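You operate a simulated robot arm through the tools that you are given. There is no shell and no other tool. Be economical: measure what you need, move in short steps, check, and stop when the job is done.

You are at the controls of a simulated robot arm. One attempt, no reset.

Task
Bin the oldest packet in the seed box and file the yellow one in its slot.
Fine: the old one goes into the grey waste tin, whose lid goes back on; leave the other packets.

The check looks at the end state, three seconds after you hand in, the way a careful person would. Anything else that was tipped, shoved, dropped, spilled or broken makes it a failure. A push-on lid holds only when it is set on centred and level and pressed home; a screw cap is set on level and turned clockwise until tight.

Robot
A 7-joint arm with a two-finger parallel gripper, fixed in place. Base frame: the origin is at the foot of the arm, x ahead of it, y to its left, z up; the work surface is at about z = 950. Readings come in mm, rad, newtons and seconds.
With the tool pointing down near the work surface it reaches from about 220 to 680 mm from the base axis. Its first joint turns from -1.152 to 1.152 rad. Payload 2.4 kg.
The TCP is the grasp point between the finger pads, 30 mm short of the fingertips. In the tool frame z runs along the fingers and y along their closing line. The gripper opens to 94 mm. The fingers are 28 mm wide and 10 mm thick; the gripper's body (50 by 96 mm) begins 55 mm behind the TCP.
Orientation is told as [roll, pitch, yaw] about the base's x, y, z axes, in that order, counted from this pose: with the fingers straight down and closing along the base's y, the tool's x points along the base's -x, its y along +y and its z along -z.

Tools
- The arm moves only by the tool servo_tool. Its argument "plan" is a list of rows, each a list of 7 numbers: the shift along the tool's x, y, z in mm, then the turn, a rotation vector about the tool's x, y, z in rad, then the opening, from 0 (shut) to 1 (fully open). In form: [[x, y, z, rx, ry, rz, fingers], ...]. A call has 1 to 12 rows; each row shifts and turns the commanded pose from where the row before left it, along the tool's axes as they then stand. A row lasts 0.2 s, in which the tool goes at most 50 mm and 0.15 rad; a call with a longer step from one row to the next is refused whole, and so is a gripper value outside its range. Where a pose cannot be reached the arm comes as near as it can. A force on the tool above 90 N (or 10 N above the force at the start of the call, whichever is more), or a blocked arm, ends the call early, and 0.2 s more pass. Each finger travels about 153 mm/s and halts on what it meets, pressing with about 28 N; the grip force reading is that of the motor and also rises with nothing between the fingers. The clock runs only during rows and for 0.2 s after the last one: add rows that do not move to give the fingers time. The reply holds the time, the measured pose of the TCP, the force on the tool along the base axes, the opening and the grip force, in the units named above and with some noise, with the torque about the TCP (base axes, N m) and any sound that the robot's microphone picked up.
- Cameras (640 x 400 px; columns grow to the right, rows downward): "scene" is fixed at [37.3, 456.6, 1426.9]; the picture's right is [-0.76, -0.65, 0.00], its down [-0.38, 0.45, -0.81] and it looks along [0.52, -0.61, -0.59] (base axes); focal length 214 px, centre (320, 200). "wrist" rides on the gripper at [76, 14, -103] in the tool frame; the picture's right is [-0.18, 0.98, 0.00], its down [-0.75, -0.14, -0.64] and it looks along [-0.63, -0.12, 0.77] (tool axes); focal length 243 px, centre (320, 200). There is no depth. A picture from a camera that has moved, and an enlarged one, comes with that camera's place and axes in the base frame and with its lens. The place of the scene camera against the robot may be out by one fixed shift of up to 25 mm in any direction.
- capture(camera): a new picture of that camera. The clock stands still meanwhile.
- zoom(camera, box): a new picture of the part [left, top, right, bottom] of that camera's present view, enlarged. The clock stands still meanwhile.
- sign_off(): hands the job in; it is judged then, once.

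Work in short steps. Places have to be worked out from the pictures, the camera data and where the tool is seen: move nearer, look again, correct. Check each grasp and each placing, and mend what went wrong. You have 120 turns and 64 pictures in all, those below and enlarged ones among them. Open the gripper and draw the arm clear of the work before you hand the job in, unless the task says otherwise; then end with one line.

The tools are called after "Request:" as a command line: name --pt "numbers of a row" for each row, then --argument value for the rest, lists and objects as JSON in quotes. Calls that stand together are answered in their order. servo_tool: Moves the arm, as the interface text tells. Its arguments: {"type":"object","properties":{"plan":{"type":"array","items":{"type":"array","items":{"type":"number"}}}},"required":["plan"]} The other tools are called the same way: capture (camera) takes a picture; zoom (camera, box) takes an enlarged picture of a part of a camera's view; sign_off () hands the job in.

At the start:

```text
t: 0.0
position: [285.4, -8.7, 1298.5]
ee_rot: [0.0, 0.0, 0.0]
force: [0.1, -0.3, 0.2]
wrist_torque: [-0.01, -0.01, -0.05]
finger_gap: 94.3
gripper_force: 0.0
```

scene: 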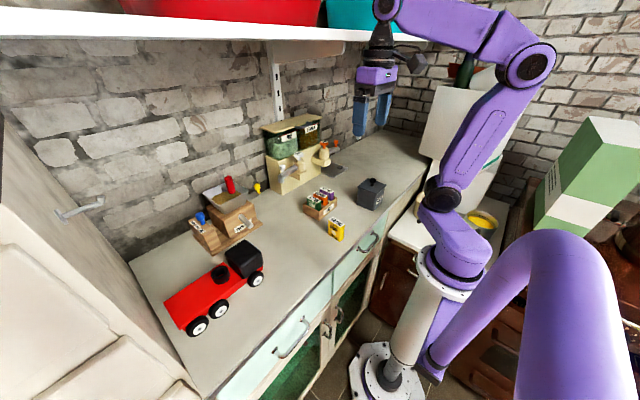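
wrist: 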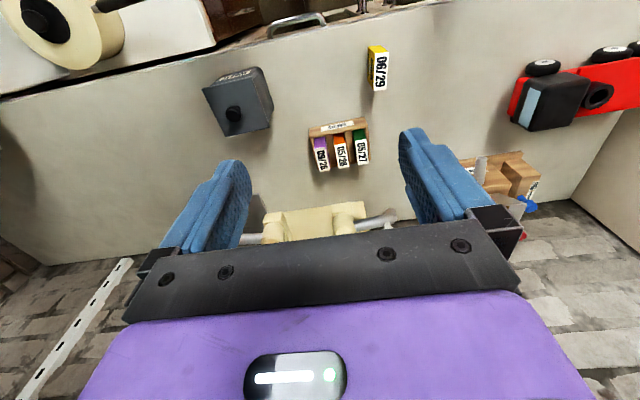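

The wrist view shows the seed box with three dated packets, the yellow packet and the grey tin. I'll zoom in on them to read the dates.

Request:
zoom --camera "wrist" --box '[290, 100, 390, 180]'

Request:
zoom --camera "scene" --box '[270, 160, 400, 250]'

Request:
zoom --camera "wrist" --box '[190, 30, 410, 180]'

```text
5.00 times, centred on (340, 140) of wrist
camera zoom: at [209.5, 5.3, 1402.0], right [0.18, 0.98, 0.0], down [0.75, -0.14, 0.64], along [0.63, -0.12, -0.77], focal length 1213 px, centre (220, 500)
```

zoom: 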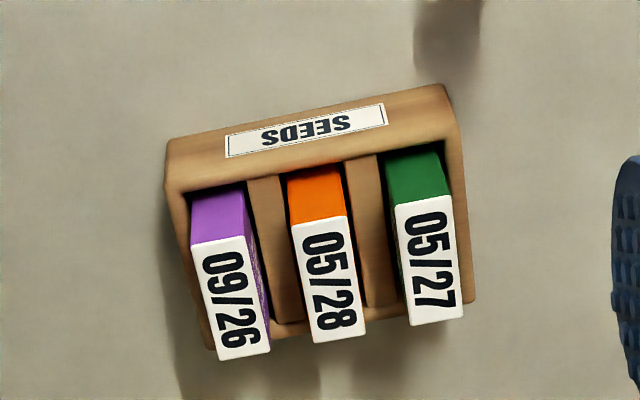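

```text
4.44 times, centred on (335, 205) of scene
camera zoom: at [37.3, 456.6, 1426.9], right [-0.76, -0.65, 0.0], down [-0.38, 0.45, -0.81], along [0.52, -0.61, -0.59], focal length 953 px, centre (253, 178)
```

zoom: 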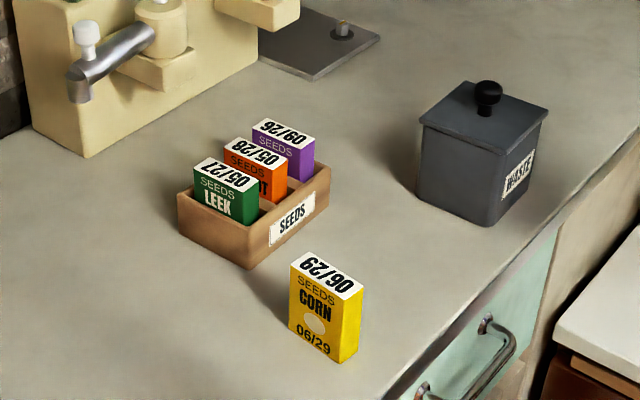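

```text
2.67 times, centred on (300, 105) of wrist
camera zoom: at [209.5, 5.3, 1402.0], right [0.18, 0.98, 0.0], down [0.75, -0.14, 0.64], along [0.63, -0.12, -0.77], focal length 647 px, centre (373, 453)
```

zoom: 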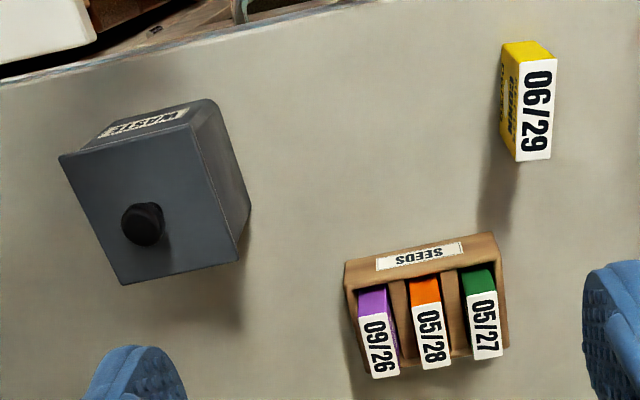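

Dates read as month/year: purple 09/26, orange 05/28, green 05/27, yellow 06/29, so purple is the oldest. I estimate the tin lid at about (307,-137), purple at about (431,-33) and yellow at about (304,74). I'll move above the tin for a closer look.

Request:
servo_tool --pt "-5 -30 25 0 0 0 1" --pt "-5 -30 25 0 0 0 1" --pt "-5 -30 25 0 0 0 1" --pt "-5 -30 25 0 0 0 1" --pt "0 -8 20 0 0 0 1" --pt "0 0 0 0 0 0 1"

Request:
capture --camera "wrist"

Request:
zoom --camera "scene" --box '[300, 160, 400, 250]'

```text
t: 1.4
position: [304.7, -136.6, 1178.8]
ee_rot: [0.0, -0.001, 0.001]
force: [0.1, -0.6, 0.2]
wrist_torque: [-0.05, 0.01, -0.02]
finger_gap: 93.9
gripper_force: 0.0
```

```text
58 pictures are left
camera wrist: at [229.2, -123.2, 1282.2], right [0.18, 0.98, 0.0], down [0.75, -0.14, 0.64], along [0.63, -0.12, -0.77], focal length 243 px, centre (320, 200)
```

wrist: 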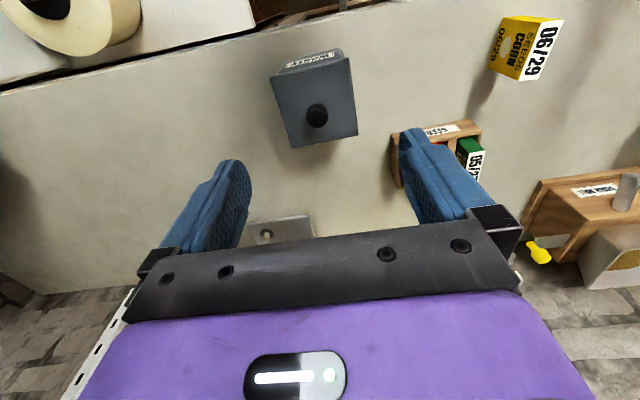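

```text
4.44 times, centred on (350, 205) of scene
camera zoom: at [37.3, 456.6, 1426.9], right [-0.76, -0.65, 0.0], down [-0.38, 0.45, -0.81], along [0.52, -0.61, -0.59], focal length 953 px, centre (187, 178)
```

zoom: 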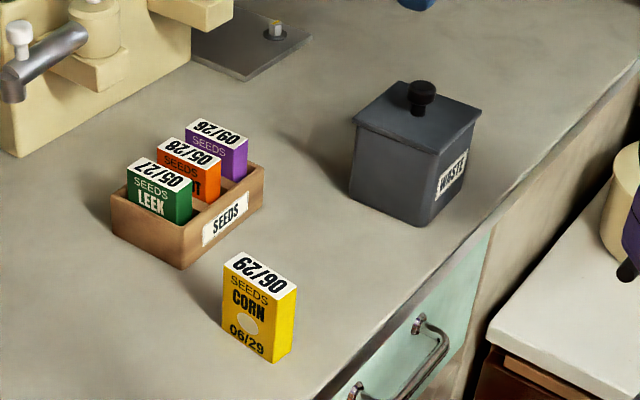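

Triangulating from the two views puts the knob at about (314,-142.5,1050), with a lid about 75 mm square and square to the axes. I'll centre over it, descend part of the way and narrow the fingers.

Request:
servo_tool --pt "-9 -6 20 0 0 0 0.6" --pt "0 0 30 0 0 0 0.5" --pt "0 0 24 0 0 0 0.5" --pt "0 0 0 0 0 0 0.5"

Request:
capture --camera "wrist"

Request:
zoom --camera "scene" --box '[330, 150, 410, 220]'

```text
t: 2.4
position: [316.0, -142.1, 1104.4]
ee_rot: [0.0, -0.002, -0.001]
force: [-0.8, 0.5, 0.4]
wrist_torque: [0.01, -0.04, 0.01]
finger_gap: 46.9
gripper_force: 0.1
```

```text
56 pictures are left
camera wrist: at [238.8, -128.8, 1208.3], right [0.19, 0.98, 0.0], down [0.75, -0.14, 0.64], along [0.63, -0.12, -0.77], focal length 243 px, centre (320, 200)
```

wrist: 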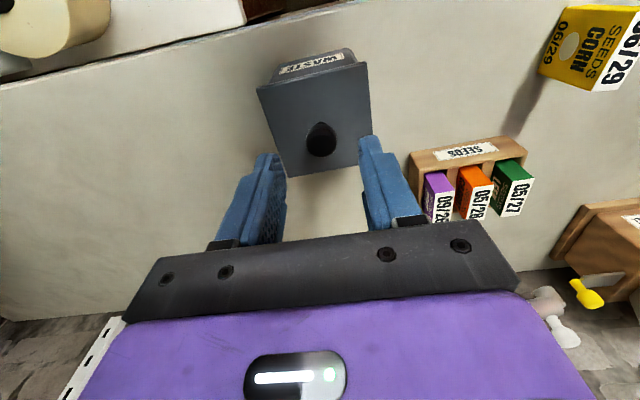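

```text
5.71 times, centred on (370, 185) of scene
camera zoom: at [37.3, 456.6, 1426.9], right [-0.76, -0.65, 0.0], down [-0.38, 0.45, -0.81], along [0.52, -0.61, -0.59], focal length 1226 px, centre (34, 286)
```

zoom: 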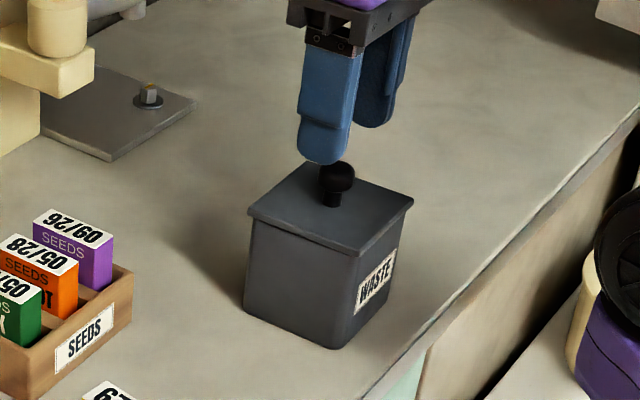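

The lid top works out at z≈1031 and the knob head at about 1046. I'll descend so the fingertips sit just above the lid, then close on the knob.

Request:
servo_tool --pt "1 -0.5 15 0 0 0 0.5" --pt "0 0 15 0 0 0 0.5" --pt "0 0 8 0 0 0 0.5" --pt "0 0 0 0 0 0 0.5" --pt "0 0 0 0 0 0 0.1" --pt "0 0 0 0 0 0 0.1" --pt "0 0 0 0 0 0 0.1"

Request:
zoom --camera "scene" --box '[330, 150, 410, 220]'

Request:
zoom --camera "wrist" --box '[220, 60, 420, 240]'

```text
t: 4.0
position: [313.5, -142.9, 1066.0]
ee_rot: [0.0, -0.003, 0.002]
force: [-0.1, -0.5, 0.5]
wrist_torque: [0.0, 0.01, 0.04]
finger_gap: 19.7
gripper_force: 28.3
heard: snap
```

```text
5.71 times, centred on (370, 185) of scene
camera zoom: at [37.3, 456.6, 1426.9], right [-0.76, -0.65, 0.0], down [-0.38, 0.45, -0.81], along [0.52, -0.61, -0.59], focal length 1226 px, centre (34, 286)
```

zoom: 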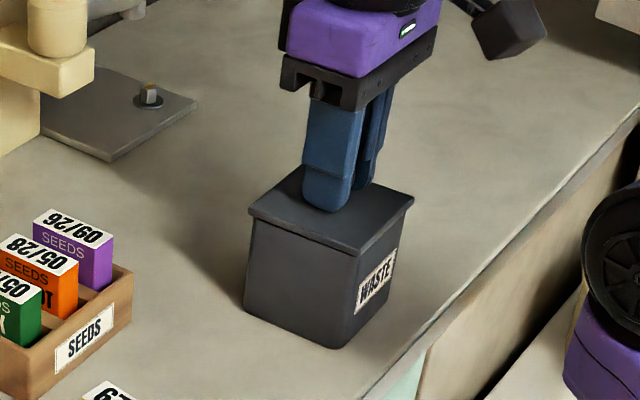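

```text
2.22 times, centred on (320, 150) of wrist
camera zoom: at [237.8, -128.7, 1169.9], right [0.18, 0.98, 0.0], down [0.75, -0.14, 0.64], along [0.63, -0.12, -0.77], focal length 539 px, centre (320, 311)
```

zoom: 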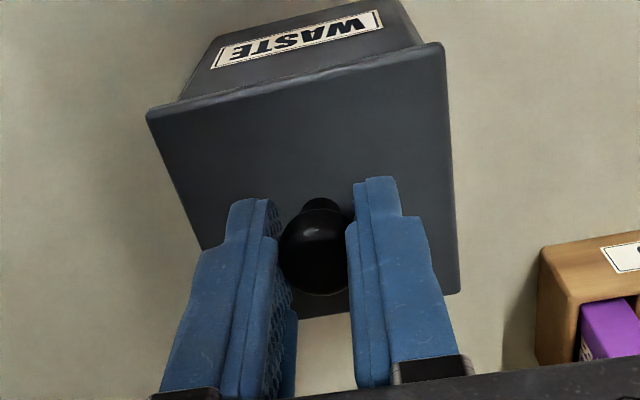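

The fingers stopped at 19.7 mm, so the knob is gripped and centred. I'll pull straight up in small steps.

Request:
servo_tool --pt "0 0 -3 0 0 0 0.1" --pt "0 0 -3 0 0 0 0.1" --pt "0 0 -4 0 0 0 0.1" --pt "0 0 -10 0 0 0 0.1" --pt "0 0 -20 0 0 0 0.1" --pt "0 0 0 0 0 0 0.1"

Request:
capture --camera "scene"

```text
t: 5.4
position: [313.4, -141.3, 1106.2]
ee_rot: [0.0, -0.002, -0.003]
force: [-1.2, 0.2, -0.8]
wrist_torque: [0.01, 0.01, 0.02]
finger_gap: 20.1
gripper_force: 28.0
```

```text
52 pictures are left
```

scene: 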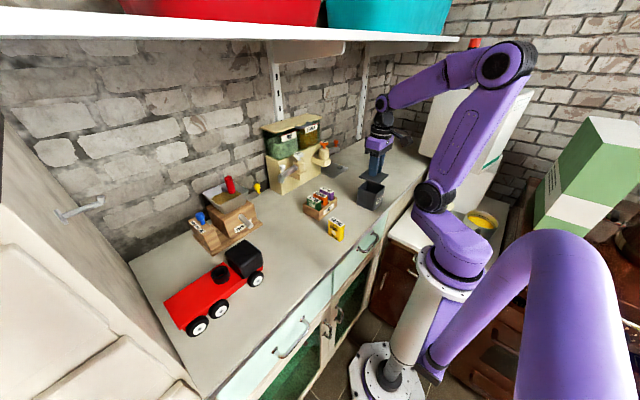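

The lid is off. I'll carry it to the clear counter at about (350,-250), staying high, and look at its profile.

Request:
servo_tool --pt "0 0 -20 0 0 0 0.1" --pt "-9 -27 0 0 0 0 0.1" --pt "-9 -27 0 0 0 0 0.1" --pt "-9 -27 0 0 0 0 0.1" --pt "-10 -27 0 0 0 0 0.1" --pt "0 0 20 0 0 0 0.1" --pt "0 0 20 0 0 0 0.1" --pt "0 0 20 0 0 0 0.1" --pt "0 0 0 0 0 0 0.1"

Request:
zoom --camera "scene" --box '[340, 130, 420, 220]'

Request:
capture --camera "wrist"

```text
t: 7.4
position: [350.2, -250.0, 1066.6]
ee_rot: [0.0, -0.002, 0.001]
force: [-0.4, 0.0, -1.4]
wrist_torque: [0.01, 0.0, 0.02]
finger_gap: 20.0
gripper_force: 28.0
```

```text
4.44 times, centred on (380, 175) of scene
camera zoom: at [37.3, 456.6, 1426.9], right [-0.76, -0.65, 0.0], down [-0.38, 0.45, -0.81], along [0.52, -0.61, -0.59], focal length 953 px, centre (53, 311)
```

zoom: 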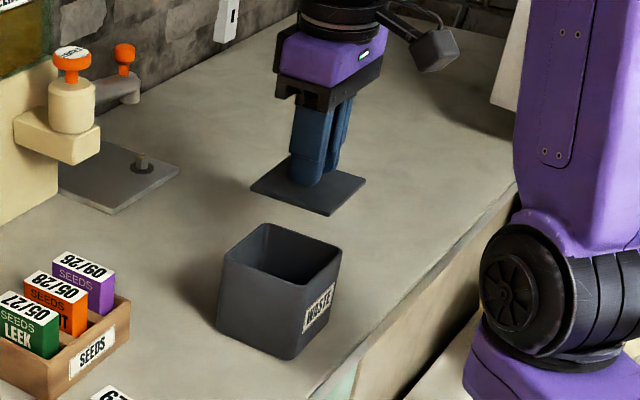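

```text
50 pictures are left
camera wrist: at [274.8, -237.8, 1169.9], right [0.18, 0.98, 0.0], down [0.75, -0.14, 0.64], along [0.63, -0.12, -0.77], focal length 243 px, centre (320, 200)
```

wrist: 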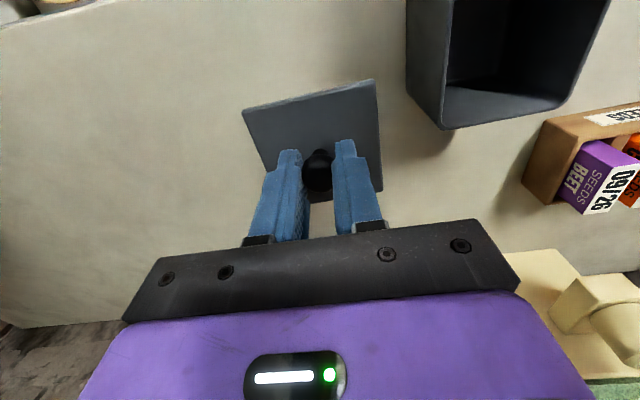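

The lid is a thin plate, with its top about 35 mm below the TCP. I'll lower it toward the counter.

Request:
servo_tool --pt "0 0 20 0 0 0 0.1" --pt "0 0 20 0 0 0 0.1" --pt "0 0 15 0 0 0 0.1" --pt "0 0 5 0 0 0 0.1" --pt "0 0 3 0 0 0 0.1" --pt "0 0 0 0 0 0 0.1"

Request:
zoom --camera "scene" --box '[340, 130, 420, 220]'

```text
t: 8.8
position: [350.4, -249.2, 1003.4]
ee_rot: [0.0, -0.003, -0.001]
force: [-0.1, 0.2, -0.4]
wrist_torque: [-0.02, -0.02, 0.0]
finger_gap: 19.9
gripper_force: 27.9
```

```text
4.44 times, centred on (380, 175) of scene
camera zoom: at [37.3, 456.6, 1426.9], right [-0.76, -0.65, 0.0], down [-0.38, 0.45, -0.81], along [0.52, -0.61, -0.59], focal length 953 px, centre (53, 311)
```

zoom: 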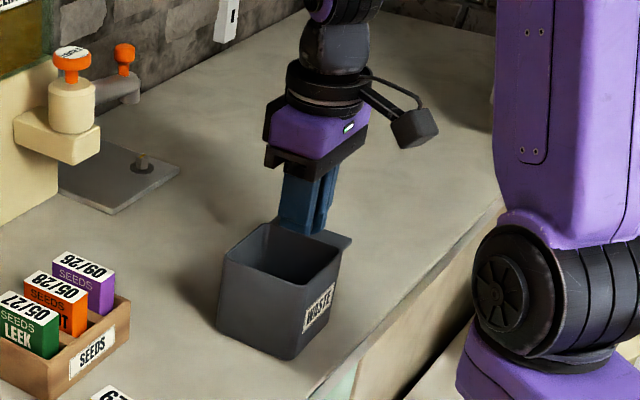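

No contact yet at TCP 1003. I'll keep lowering in small steps and watch the force.

Request:
servo_tool --pt "0 0 2 0 0 0 0.1" --pt "0 0 2 0 0 0 0.1" --pt "0 0 0 0 0 0 0.1"

Request:
servo_tool --pt "0 0 1.5 0 0 0 0.1" --pt "0 0 1.5 0 0 0 0.1" --pt "0 0 0 0 0 0 0.1"

```text
t: 9.6
position: [350.2, -250.4, 999.9]
ee_rot: [0.0, -0.002, 0.001]
force: [0.4, -0.2, -0.2]
wrist_torque: [0.01, 0.0, -0.03]
finger_gap: 20.2
gripper_force: 28.3
```

```text
t: 10.4
position: [350.9, -250.6, 996.8]
ee_rot: [0.0, -0.001, -0.001]
force: [-0.7, 0.2, -0.5]
wrist_torque: [0.02, 0.01, 0.04]
finger_gap: 20.3
gripper_force: 27.6
```

Request:
servo_tool --pt "0 0 1.5 0 0 0 0.1" --pt "0 0 1.5 0 0 0 0.1" --pt "0 0 0 0 0 0 0.1"

Request:
zoom --camera "wrist" --box '[200, 60, 420, 240]'

```text
t: 11.2
position: [350.0, -250.9, 992.7]
ee_rot: [0.001, -0.003, 0.0]
force: [-0.1, 0.5, -0.7]
wrist_torque: [0.0, -0.02, 0.0]
finger_gap: 20.1
gripper_force: 27.8
```

```text
2.22 times, centred on (310, 150) of wrist
camera zoom: at [274.5, -237.2, 1097.1], right [0.18, 0.98, 0.0], down [0.75, -0.14, 0.64], along [0.63, -0.12, -0.77], focal length 539 px, centre (342, 311)
```

zoom: 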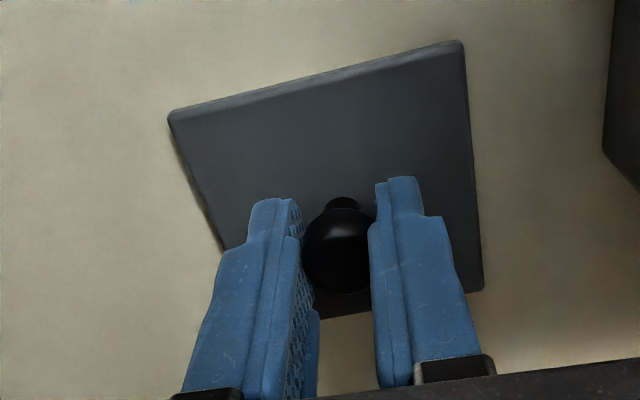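

Very close to the surface now. I'll continue in 1 mm steps.

Request:
servo_tool --pt "0 0 1 0 0 0 0.1" --pt "0 0 1 0 0 0 0.1" --pt "0 0 0 0 0 0 0.1"

Request:
servo_tool --pt "0 0 1 0 0 0 0.1" --pt "0 0 1 0 0 0 0.1" --pt "0 0 0 0 0 0 0.1"

```text
t: 12.0
position: [350.7, -250.3, 991.5]
ee_rot: [0.001, -0.002, -0.001]
force: [-0.2, 0.6, -0.1]
wrist_torque: [-0.04, -0.01, 0.0]
finger_gap: 20.3
gripper_force: 27.7
```

```text
t: 12.8
position: [351.0, -250.2, 990.5]
ee_rot: [-0.002, -0.001, -0.001]
force: [-4.4, 1.0, 30.4]
wrist_torque: [0.34, 0.06, -0.04]
finger_gap: 20.0
gripper_force: 27.8
```

Contact at TCP z≈990.5. I'll ease up 1 mm, release and rise.

Request:
servo_tool --pt "0 0 -1 0 0 0 0.1" --pt "0 0 0 0 0 0 0.5" --pt "0 0 0 0 0 0 0.5" --pt "0 0 -15 0 0 0 0.5" --pt "0 0 -30 0 0 0 0.5" --pt "0 0 -40 0 0 0 0.5" --pt "0 0 -40 0 0 0 0.5" --pt "0 0 0 0 0 0 0.5"

Request:
capture --camera "wrist"

```text
t: 14.6
position: [350.1, -251.8, 1115.4]
ee_rot: [0.0, -0.001, -0.001]
force: [0.1, 1.1, -0.1]
wrist_torque: [0.0, 0.01, 0.0]
finger_gap: 46.9
gripper_force: 0.1
```

```text
47 pictures are left
camera wrist: at [274.5, -237.6, 1218.8], right [0.18, 0.98, 0.0], down [0.75, -0.14, 0.64], along [0.63, -0.12, -0.77], focal length 243 px, centre (320, 200)
```

wrist: 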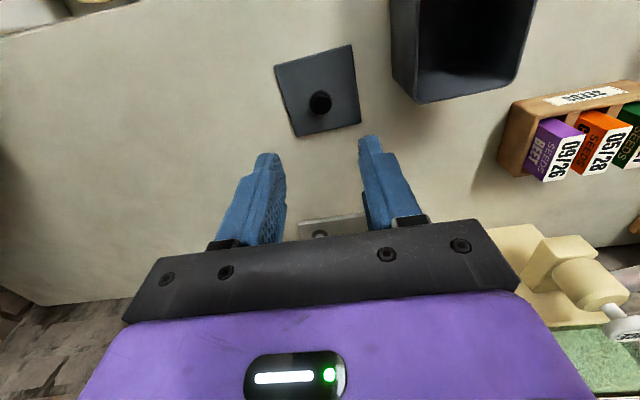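

The lid lies flat at (350,-250). Next I'll go above the seed box to measure the purple packet.

Request:
servo_tool --pt "0 10 -40 0 0 0 0.5" --pt "-5 40 -20 0 0 0 0.5" --pt "-10 42 0 0 0 0 0.5" --pt "-10 42 0 0 0 0 0.5" --pt "-10 42 0 0 0 0 0.5" --pt "-10 40 0 0 0 0 0.5" --pt "0 0 0 0 0 0 0.5"

Request:
zoom --camera "wrist" --box '[220, 40, 420, 165]'

Request:
capture --camera "scene"

```text
t: 16.2
position: [394.4, -33.8, 1174.7]
ee_rot: [0.0, -0.001, 0.0]
force: [-0.6, 0.3, 0.4]
wrist_torque: [-0.01, -0.01, 0.01]
finger_gap: 47.1
gripper_force: 0.0
```

```text
3.20 times, centred on (320, 102) of wrist
camera zoom: at [319.0, -21.0, 1278.8], right [0.19, 0.98, 0.0], down [0.75, -0.14, 0.64], along [0.63, -0.12, -0.77], focal length 776 px, centre (320, 512)
```

zoom: 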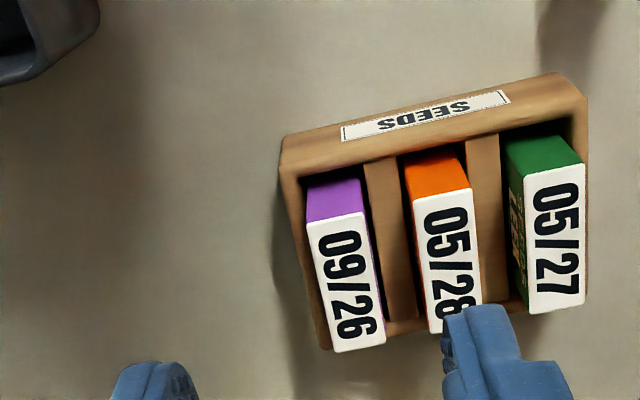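

```text
45 pictures are left
```

scene: 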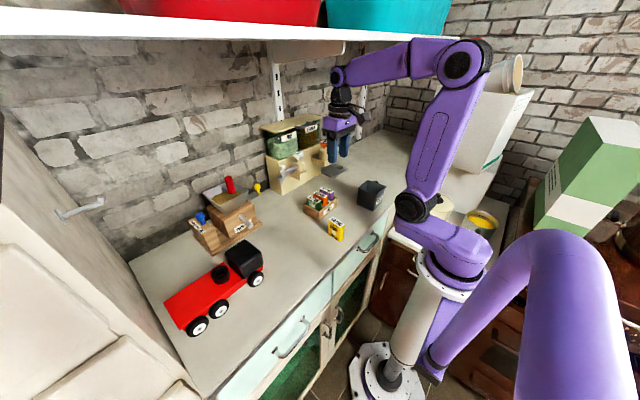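

Triangulated: the purple packet's top is at (431,-33,1022), 48 mm along x and 19 mm along y, with a 15 mm gap to orange. Gripping across its 48 mm width along x keeps the fingers well clear of orange, so I'll turn the tool 90° above it.

Request:
servo_tool --pt "-36 0 0 0 0 0 0.8" --pt "0 0 0 0 0 -0.1428 0.8" --pt "0 0 0 0 0 -0.1428 0.8" --pt "0 0 0 0 0 -0.1428 0.8" --pt "0 0 0 0 0 -0.1428 0.8" --pt "0 0 0 0 0 -0.1428 0.8" --pt "0 0 0 0 0 -0.1428 0.8" --pt "0 0 0 0 0 -0.1428 0.8" --pt "0 0 0 0 0 -0.1428 0.8" --pt "0 0 0 0 0 -0.1428 0.8" --pt "0 0 0 0 0 -0.1428 0.8" --pt "0 0 0 0 0 -0.1428 0.8"

Request:
capture --camera "wrist"

```text
t: 18.8
position: [430.3, -35.0, 1176.1]
ee_rot: [-0.002, 0.001, 1.571]
force: [-0.3, 0.2, 0.5]
wrist_torque: [0.0, 0.01, -0.02]
finger_gap: 75.1
gripper_force: 0.0
```

```text
44 pictures are left
camera wrist: at [417.5, -111.9, 1279.2], right [-0.98, 0.18, 0.0], down [0.14, 0.75, 0.64], along [0.12, 0.63, -0.77], focal length 243 px, centre (320, 200)
```

wrist: 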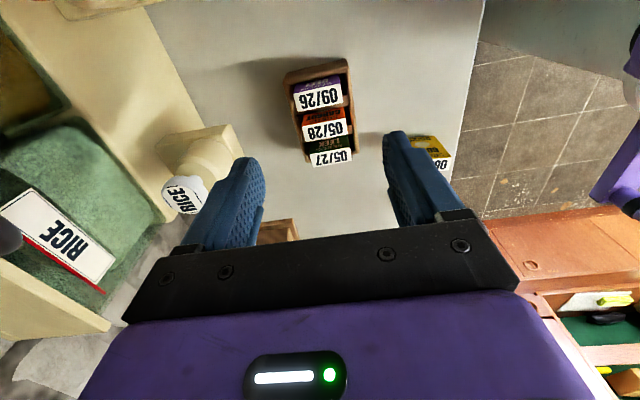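

Centred on purple with the tool at 90°. I'll descend part-way and check the alignment and the distance to the rice dispenser.

Request:
servo_tool --pt "-2 -0.5 25 0 0 0 0.8" --pt "0 0 25 0 0 0 0.8" --pt "0 0 25 0 0 0 0.8" --pt "0 0 0 0 0 0 0.8"

Request:
capture --camera "wrist"

Request:
zoom --camera "scene" --box '[270, 120, 400, 230]'

```text
t: 19.8
position: [430.9, -31.9, 1099.5]
ee_rot: [-0.004, -0.001, 1.57]
force: [-0.4, 0.3, 0.5]
wrist_torque: [-0.02, 0.03, 0.03]
finger_gap: 75.1
gripper_force: 0.2
```

```text
43 pictures are left
camera wrist: at [417.6, -109.6, 1203.9], right [-0.98, 0.19, 0.0], down [0.14, 0.75, 0.64], along [0.12, 0.63, -0.77], focal length 243 px, centre (320, 200)
```

wrist: 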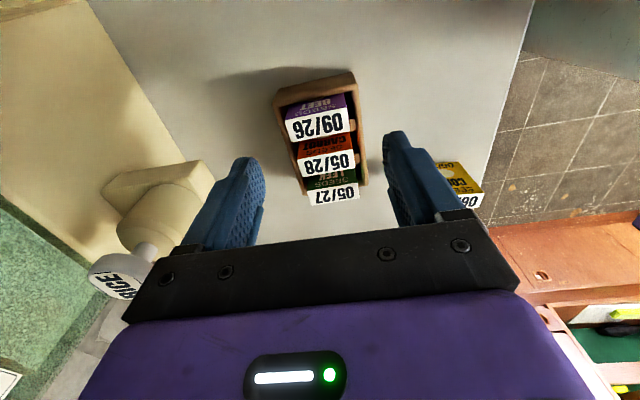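

```text
3.64 times, centred on (335, 175) of scene
camera zoom: at [37.3, 456.6, 1426.9], right [-0.76, -0.65, 0.0], down [-0.38, 0.45, -0.81], along [0.52, -0.61, -0.59], focal length 780 px, centre (266, 291)
```

zoom: 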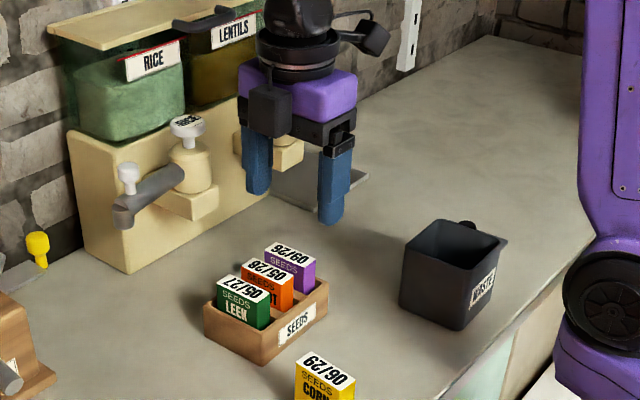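

The dispenser cap triangulates to x≈540, so there's about 40 mm of clearance. Purple's centre is confirmed at about (432,-34), so I'll descend to TCP 1028 and close.

Request:
servo_tool --pt "1.5 -0.5 25 0 0 0 0.8" --pt "0 0 25 0 0 0 0.8" --pt "0 0 21.5 0 0 0 0.8" --pt "0 0 0 0 0 0 0.8" --pt "0 0 0 0 0 0 0.6"

Request:
capture --camera "wrist"

Request:
zoom --camera "scene" --box '[280, 150, 360, 230]'

```text
t: 21.0
position: [432.4, -33.8, 1027.9]
ee_rot: [-0.002, -0.001, 1.569]
force: [-0.3, -0.9, 0.1]
wrist_torque: [-0.01, -0.02, -0.05]
finger_gap: 56.3
gripper_force: 0.0
```

```text
41 pictures are left
camera wrist: at [418.3, -111.2, 1132.5], right [-0.98, 0.19, 0.0], down [0.14, 0.75, 0.64], along [0.12, 0.63, -0.77], focal length 243 px, centre (320, 200)
```

wrist: 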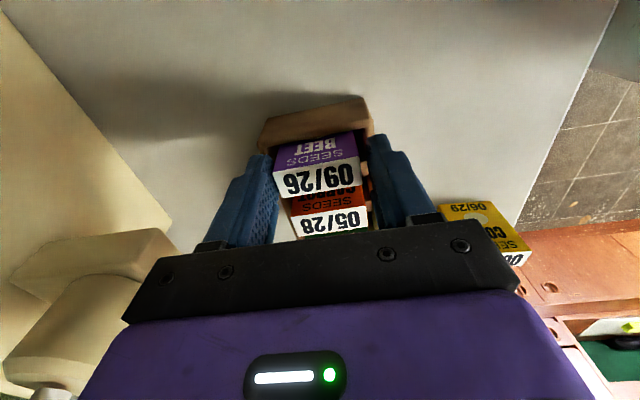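

```text
5.00 times, centred on (320, 190) of scene
camera zoom: at [37.3, 456.6, 1426.9], right [-0.76, -0.65, 0.0], down [-0.38, 0.45, -0.81], along [0.52, -0.61, -0.59], focal length 1072 px, centre (320, 250)
```

zoom: 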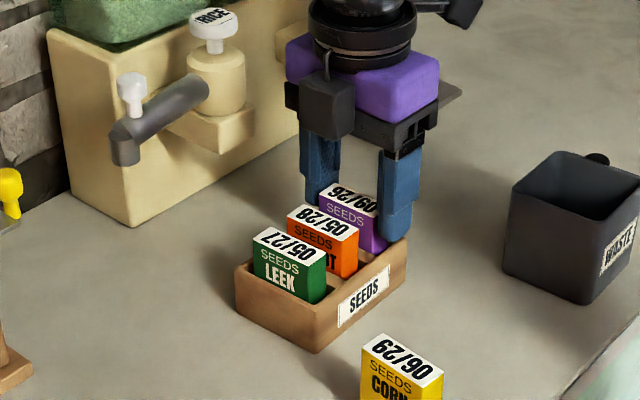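

The fingers straddle purple cleanly with orange clear. Closing, then lifting a little to check the grip.

Request:
servo_tool --pt "0 0 0 0 0 0 0.5" --pt "0 0 0 0 0 0 0.4" --pt "0 0 0 0 0 0 0.4" --pt "0 0 -5 0 0 0 0.4" --pt "0 0 -15 0 0 0 0.4" --pt "0 0 0 0 0 0 0.4"

Request:
zoom --camera "scene" --box '[280, 150, 360, 230]'

```text
t: 22.4
position: [432.2, -34.2, 1048.5]
ee_rot: [-0.003, -0.001, 1.569]
force: [-0.2, 0.0, -0.2]
wrist_torque: [0.02, -0.01, -0.02]
finger_gap: 49.0
gripper_force: 27.9
```

```text
5.00 times, centred on (320, 190) of scene
camera zoom: at [37.3, 456.6, 1426.9], right [-0.76, -0.65, 0.0], down [-0.38, 0.45, -0.81], along [0.52, -0.61, -0.59], focal length 1072 px, centre (320, 250)
```

zoom: 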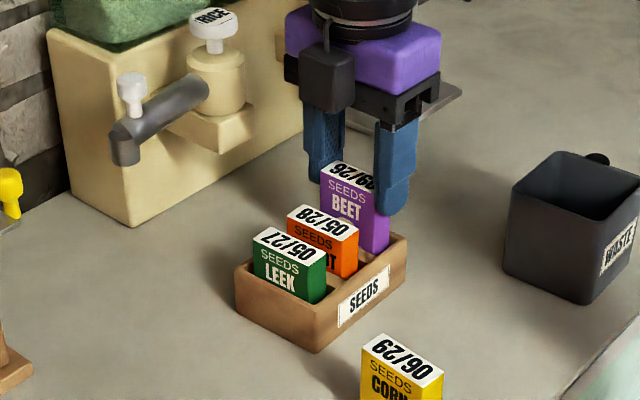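

Purple is held. I'll lift it clear and carry it over the tin at about (314.5,-142.5).

Request:
servo_tool --pt "0 0 -40 0 0 0 0.4" --pt "0 0 -45 0 0 0 0.4" --pt "27 29.5 0 0 0 0 0.4" --pt "27 29.5 0 0 0 0 0.4" --pt "27 29.5 0 0 0 0 0.4" --pt "27.5 29 0 0 0 0 0.4" --pt "0 0 0 0 0 0 0.4"

Request:
capture --camera "wrist"

Request:
zoom --camera "scene" --box '[320, 130, 410, 220]'

```text
t: 24.0
position: [314.8, -143.2, 1135.7]
ee_rot: [-0.003, 0.001, 1.57]
force: [0.2, -0.1, -0.1]
wrist_torque: [0.01, -0.02, 0.02]
finger_gap: 48.7
gripper_force: 27.8
```

```text
38 pictures are left
camera wrist: at [300.9, -219.7, 1239.1], right [-0.98, 0.18, 0.0], down [0.14, 0.75, 0.64], along [0.12, 0.63, -0.77], focal length 243 px, centre (320, 200)
```

wrist: 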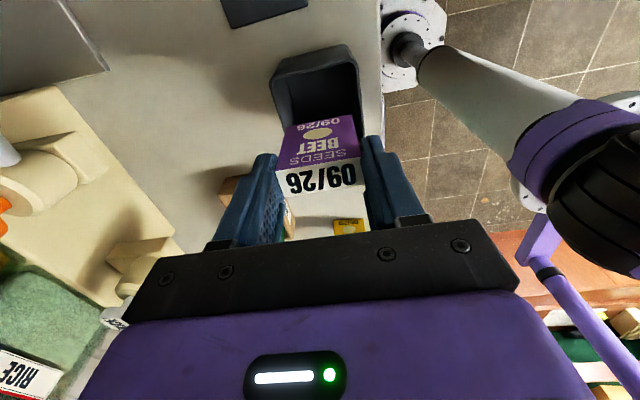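

```text
4.44 times, centred on (365, 175) of scene
camera zoom: at [37.3, 456.6, 1426.9], right [-0.76, -0.65, 0.0], down [-0.38, 0.45, -0.81], along [0.52, -0.61, -0.59], focal length 953 px, centre (120, 311)
```

zoom: 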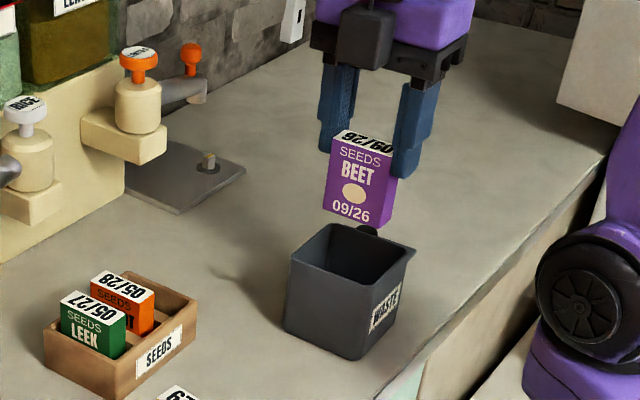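

Packet is over the tin mouth. I'll lower until its bottom is well inside, with the fingertips staying just above the rim.

Request:
servo_tool --pt "0 0 20 0 0 0 0.4" --pt "0 0 20 0 0 0 0.4" --pt "0 0 15 0 0 0 0.4" --pt "0 0 15 0 0 0 0.4" --pt "0 0 0 0 0 0 0.4"

Request:
capture --camera "wrist"

Request:
zoom --camera "scene" --box '[330, 150, 410, 230]'

```text
t: 25.2
position: [314.6, -141.8, 1063.9]
ee_rot: [-0.001, -0.001, 1.57]
force: [0.1, -0.8, -0.2]
wrist_torque: [0.03, -0.02, 0.02]
finger_gap: 48.9
gripper_force: 28.0
```

```text
36 pictures are left
camera wrist: at [300.6, -219.2, 1167.6], right [-0.98, 0.19, 0.0], down [0.14, 0.75, 0.64], along [0.12, 0.63, -0.77], focal length 243 px, centre (320, 200)
```

wrist: 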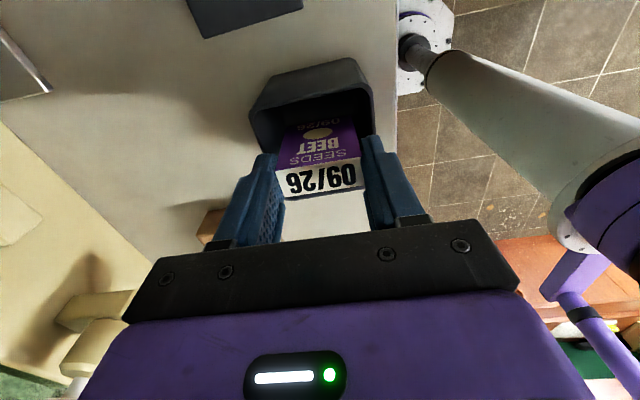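

```text
5.00 times, centred on (370, 190) of scene
camera zoom: at [37.3, 456.6, 1426.9], right [-0.76, -0.65, 0.0], down [-0.38, 0.45, -0.81], along [0.52, -0.61, -0.59], focal length 1072 px, centre (70, 250)
```

zoom: 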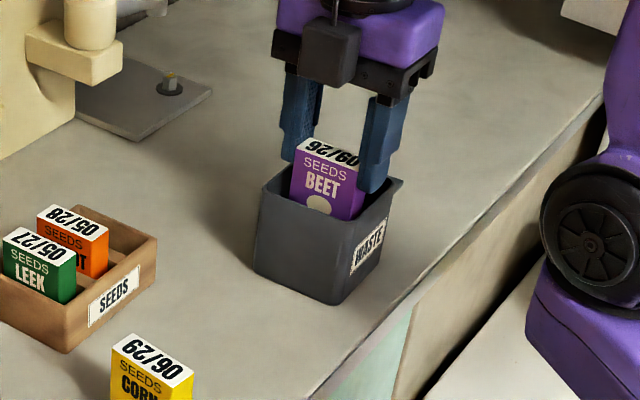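

The packet is inside the mouth, clear of the walls. Releasing and rising.

Request:
servo_tool --pt "0 0 0 0 0 0 0.7" --pt "0 0 0 0 0 0 0.7" --pt "0 0 -20 0 0 0 0.7" --pt "0 0 -40 0 0 0 0.7" --pt "0 0 -40 0 0 0 0.7" --pt "0 0 0 0 0 0 0.7"

Request:
zoom --camera "wrist" --box '[220, 10, 420, 210]'

Request:
zoom --camera "scene" --box '[330, 150, 410, 230]'

```text
t: 26.6
position: [313.9, -140.5, 1165.2]
ee_rot: [-0.002, 0.001, 1.57]
force: [0.1, -0.7, 0.1]
wrist_torque: [0.03, 0.0, 0.01]
finger_gap: 65.5
gripper_force: 0.1
```

```text
2.00 times, centred on (320, 110) of wrist
camera zoom: at [300.3, -217.7, 1268.1], right [-0.98, 0.19, 0.0], down [0.14, 0.75, 0.64], along [0.12, 0.63, -0.77], focal length 485 px, centre (320, 380)
```

zoom: 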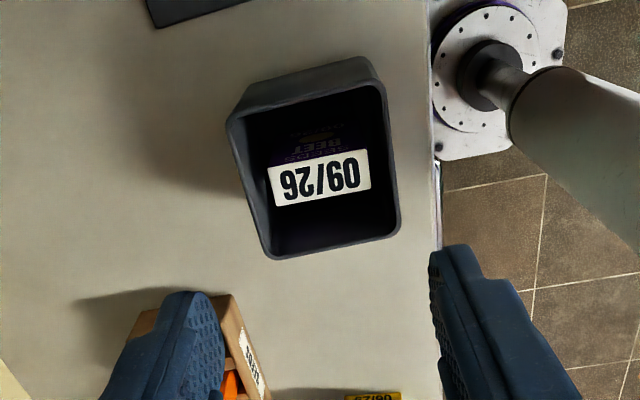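

```text
5.00 times, centred on (370, 190) of scene
camera zoom: at [37.3, 456.6, 1426.9], right [-0.76, -0.65, 0.0], down [-0.38, 0.45, -0.81], along [0.52, -0.61, -0.59], focal length 1072 px, centre (70, 250)
```

zoom: 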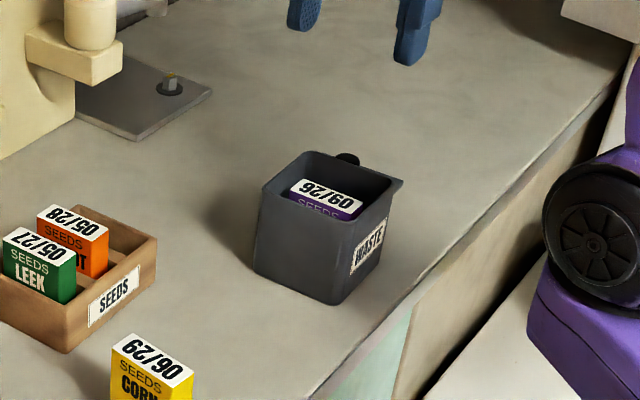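

Purple stands in the tin below the rim, and the tin hasn't moved (centre ≈ (314,-143)). Now I'll go above the lid and turn the tool back to yaw 0.

Request:
servo_tool --pt "37 -12 0 0 0 0.1428 0.5" --pt "0 0 0 0 0 0.1428 0.5" --pt "0 0 0 0 0 0.1428 0.5" --pt "0 0 0 0 0 0.1428 0.5" --pt "0 0 0 0 0 0.1428 0.5" --pt "0 0 0 0 0 0.1428 0.5" --pt "0 0 0 0 0 0.1428 0.5" --pt "0 0 0 0 0 0.1428 0.5" --pt "0 0 0 0 0 0.1428 0.5" --pt "0 0 0 0 0 0.1428 0.5" --pt "0 0 0 0 0 0.1428 0.5" --pt "0 0 0 0 0 0 0.5"

```text
t: 29.2
position: [326.1, -179.6, 1164.2]
ee_rot: [0.001, -0.003, -0.004]
force: [-0.7, 0.0, -0.3]
wrist_torque: [-0.01, -0.01, -0.01]
finger_gap: 47.2
gripper_force: 0.0
```

The tool is back at yaw 0. Moving over the lid at (350.7,-250.3) and down to TCP 1040.

Request:
servo_tool --pt "-12 -35 0 0 0 0 0.5" --pt "-12.5 -35.5 25 0 0 0 0.5" --pt "0 0 40 0 0 0 0.5" --pt "0 0 40 0 0 0 0.5" --pt "0 0 20 0 0 0 0.5" --pt "0 0 0 0 0 0 0.5"

Request:
zoom --camera "wrist" --box '[200, 60, 420, 240]'

```text
t: 30.6
position: [350.4, -250.1, 1038.5]
ee_rot: [-0.001, -0.002, -0.003]
force: [-0.1, 0.2, 0.0]
wrist_torque: [0.01, 0.02, -0.01]
finger_gap: 46.9
gripper_force: 0.2
```

```text
2.22 times, centred on (310, 150) of wrist
camera zoom: at [275.2, -236.4, 1141.5], right [0.19, 0.98, 0.0], down [0.75, -0.14, 0.64], along [0.63, -0.12, -0.77], focal length 539 px, centre (342, 311)
```

zoom: 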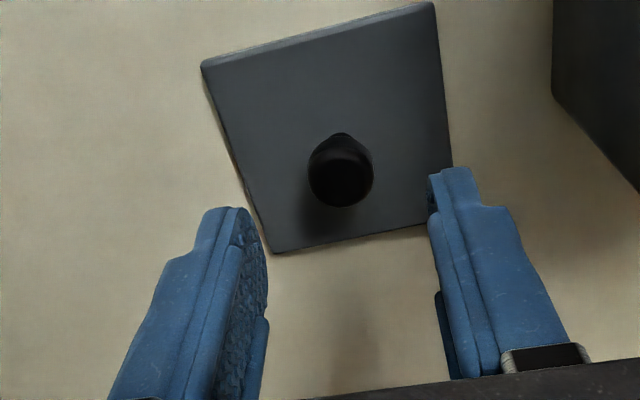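

Aligned with the knob. Descending to TCP 991, gripping and lifting.

Request:
servo_tool --pt "0 0 20 0 0 0 0.5" --pt "0 0 20 0 0 0 0.5" --pt "0 0 7 0 0 0 0.5" --pt "0 0 0 0 0 0 0.5" --pt "0 0 0 0 0 0 0.3" --pt "0 0 0 0 0 0 0.1" --pt "0 0 0 0 0 0 0.1" --pt "0 0 0 0 0 0 0.1"

```text
t: 32.4
position: [350.3, -249.6, 991.5]
ee_rot: [-0.002, -0.003, 0.001]
force: [0.0, 0.4, -0.6]
wrist_torque: [0.02, 0.01, -0.03]
finger_gap: 20.1
gripper_force: 28.2
```

Gripped at 20.1 mm again. Lifting and carrying the lid back over the tin.

Request:
servo_tool --pt "0 0 -20 0 0 0 0.1" --pt "0 0 -40 0 0 0 0.1" --pt "0 0 -40 0 0 0 0.1" --pt "0 0 -20 0 0 0 0.1" --pt "9 27 0 0 0 0 0.1" --pt "9 27 0 0 0 0 0.1" --pt "9 27 0 0 0 0 0.1" --pt "9.5 26 0 0 0 0 0.1" --pt "0 0 0 0 0 0 0.1"

Request:
capture --camera "wrist"

Request:
zoom --camera "scene" --box '[330, 150, 410, 230]'

```text
t: 34.4
position: [314.9, -142.9, 1111.5]
ee_rot: [0.0, -0.003, -0.002]
force: [0.1, -0.5, 0.6]
wrist_torque: [0.0, 0.03, -0.02]
finger_gap: 20.3
gripper_force: 28.6
```

```text
31 pictures are left
camera wrist: at [239.3, -129.7, 1215.2], right [0.19, 0.98, 0.0], down [0.75, -0.14, 0.64], along [0.63, -0.12, -0.77], focal length 243 px, centre (320, 200)
```

wrist: 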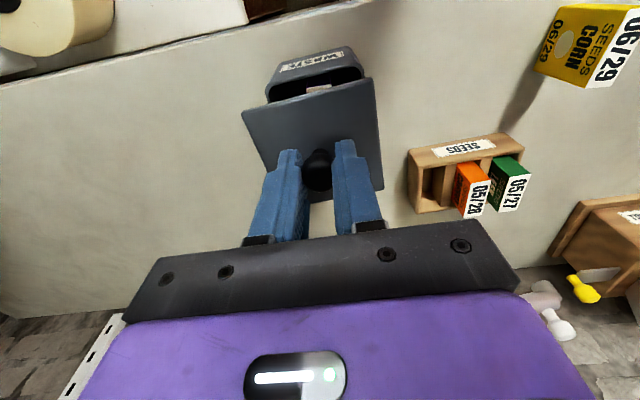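

```text
5.00 times, centred on (370, 190) of scene
camera zoom: at [37.3, 456.6, 1426.9], right [-0.76, -0.65, 0.0], down [-0.38, 0.45, -0.81], along [0.52, -0.61, -0.59], focal length 1072 px, centre (70, 250)
```

zoom: 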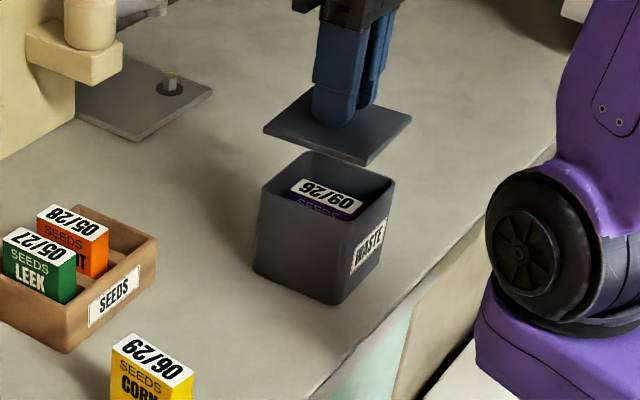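

The lid hangs level over the tin. Command bookkeeping says it sits about 0.5 mm off in x and y, so I'll correct that and lower to just above seating.

Request:
servo_tool --pt "0.5 0.5 15 0 0 0 0.1" --pt "0 0 15 0 0 0 0.1" --pt "0 0 8 0 0 0 0.1" --pt "0 0 0 0 0 0 0.1"

Request:
zoom --camera "scene" --box '[330, 150, 410, 230]'

Request:
zoom --camera "wrist" --box '[200, 40, 420, 220]'

```text
t: 35.4
position: [314.2, -142.4, 1073.3]
ee_rot: [-0.002, -0.004, 0.0]
force: [-0.4, 0.7, -1.1]
wrist_torque: [0.01, 0.0, -0.01]
finger_gap: 20.1
gripper_force: 28.2
```

```text
5.00 times, centred on (370, 190) of scene
camera zoom: at [37.3, 456.6, 1426.9], right [-0.76, -0.65, 0.0], down [-0.38, 0.45, -0.81], along [0.52, -0.61, -0.59], focal length 1072 px, centre (70, 250)
```

zoom: 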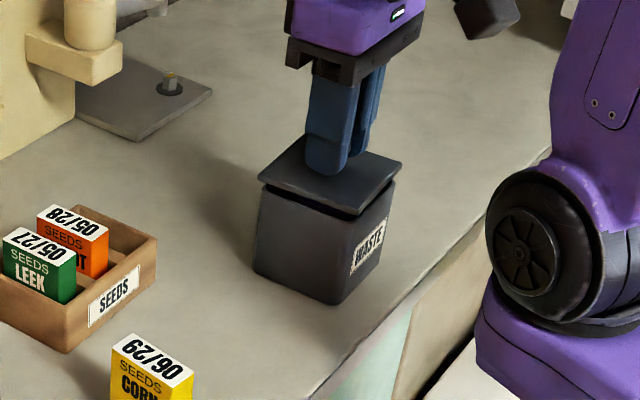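

```text
2.22 times, centred on (310, 130) of wrist
camera zoom: at [238.6, -129.1, 1177.5], right [0.18, 0.98, 0.0], down [0.75, -0.14, 0.64], along [0.63, -0.12, -0.77], focal length 539 px, centre (342, 356)
```

zoom: 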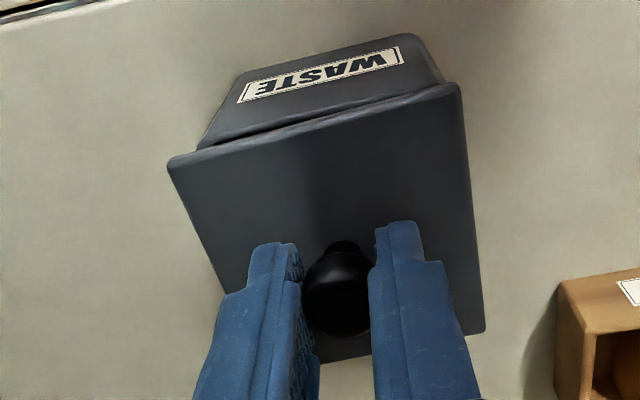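

The lid is centred and level, about 6 mm above its seat. Lowering it in 2 mm steps.

Request:
servo_tool --pt "0 0 2 0 0 0 0.1" --pt "0 0 2 0 0 0 0.1" --pt "0 0 2 0 0 0 0.1" --pt "0 0 0 0 0 0 0.1"

Request:
servo_tool --pt "0 0 1 0 0 0 0.1" --pt "0 0 1 0 0 0 0.1" --pt "0 0 0 0 0 0 0.1"

```text
t: 36.4
position: [314.5, -141.9, 1068.1]
ee_rot: [0.001, -0.002, -0.001]
force: [-1.2, 0.5, -0.5]
wrist_torque: [0.0, -0.01, -0.03]
finger_gap: 20.2
gripper_force: 28.0
```

```text
t: 37.2
position: [313.6, -141.9, 1065.9]
ee_rot: [0.0, 0.002, 0.0]
force: [-8.5, 6.2, 23.2]
wrist_torque: [0.11, 0.25, -0.03]
finger_gap: 20.0
gripper_force: 28.2
heard: snap
```

A snap and 23 N of contact force. I'll press a bit further to seat it fully.

Request:
servo_tool --pt "0 0 1 0 0 0 0.1" --pt "0 0 1 0 0 0 0.1" --pt "0 0 0 0 0 0 0.1"

Request:
zoom --camera "scene" --box '[330, 150, 410, 230]'

```text
t: 38.0
position: [314.0, -142.1, 1064.7]
ee_rot: [0.001, 0.0, 0.0]
force: [-3.8, 9.5, 20.9]
wrist_torque: [0.46, 0.12, 0.01]
finger_gap: 19.9
gripper_force: 28.4
```

```text
5.00 times, centred on (370, 190) of scene
camera zoom: at [36.9, 457.0, 1426.7], right [-0.76, -0.65, 0.0], down [-0.38, 0.45, -0.81], along [0.52, -0.61, -0.59], focal length 1072 px, centre (70, 250)
```

zoom: 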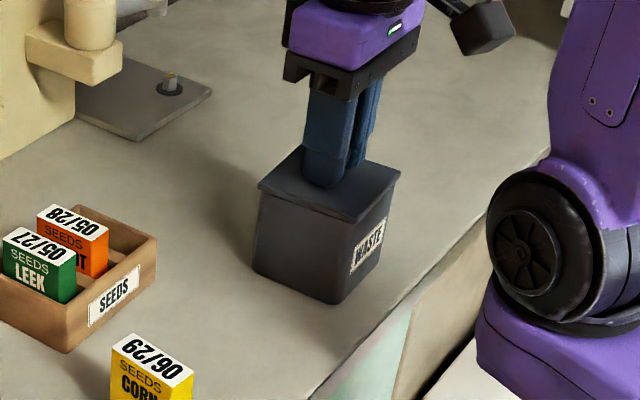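

Seated, though the fingers may have slipped on the knob. I'll release, rise, shut the fingers, and press down on top of the knob to be sure.

Request:
servo_tool --pt "0 0 -2 0 0 0 0.1" --pt "0 0 0 0 0 0 0.4" --pt "0 0 0 0 0 0 0.4" --pt "0 0 -20 0 0 0 0.4" --pt "0 0 -20 0 0 0 0.4" --pt "0 0 0 0 0 0 0" --pt "0 0 0 0 0 0 0" --pt "0 0 6 0 0 0 0" --pt "0 0 4 0 0 0 0" --pt "0 0 0 0 0 0 0"

Request:
zoom --camera "wrist" --box '[200, 40, 420, 220]'

```text
t: 40.2
position: [313.2, -141.7, 1095.4]
ee_rot: [0.001, -0.002, -0.001]
force: [-0.1, 0.1, 0.6]
wrist_torque: [-0.01, 0.01, 0.04]
finger_gap: 0.2
gripper_force: 28.9
```

```text
2.22 times, centred on (310, 130) of wrist
camera zoom: at [238.6, -129.0, 1199.4], right [0.18, 0.98, 0.0], down [0.75, -0.14, 0.64], along [0.63, -0.12, -0.77], focal length 539 px, centre (342, 356)
```

zoom: 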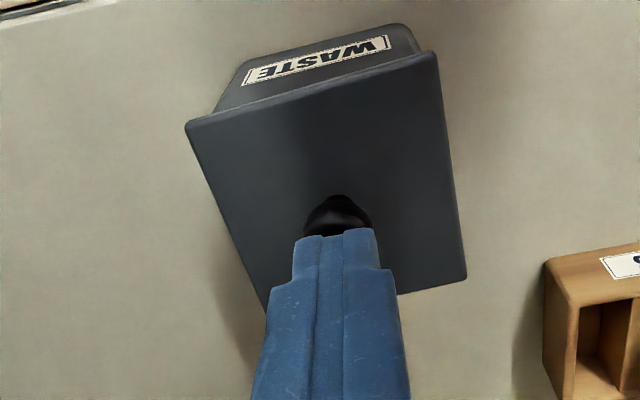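

The shut fingers are centred over the knob. Pressing down until there's a firm force.

Request:
servo_tool --pt "0 0 4 0 0 0 0" --pt "0 0 2 0 0 0 0" --pt "0 0 2 0 0 0 0" --pt "0 0 0 0 0 0 0"

Request:
servo_tool --pt "0 0 1 0 0 0 0" --pt "0 0 1 0 0 0 0" --pt "0 0 0 0 0 0 0"

```text
t: 41.2
position: [314.1, -142.3, 1087.0]
ee_rot: [0.001, -0.002, 0.0]
force: [-0.5, 0.0, 0.0]
wrist_torque: [-0.02, -0.04, 0.01]
finger_gap: 0.0
gripper_force: 28.0
```

```text
t: 42.0
position: [313.4, -142.9, 1085.7]
ee_rot: [-0.004, -0.002, -0.001]
force: [-7.7, 1.9, 31.0]
wrist_torque: [0.05, 0.24, 0.0]
finger_gap: 0.0
gripper_force: 28.2
```

Request:
servo_tool --pt "0 0 1 0 0 0 0" --pt "0 0 0.7 0 0 0 0" --pt "0 0 0 0 0 0 0"

```text
t: 42.8
position: [314.8, -143.6, 1086.5]
ee_rot: [-0.002, -0.007, 0.0]
force: [-15.1, 4.9, 71.7]
wrist_torque: [0.12, 0.6, -0.04]
finger_gap: 0.1
gripper_force: 28.1
```

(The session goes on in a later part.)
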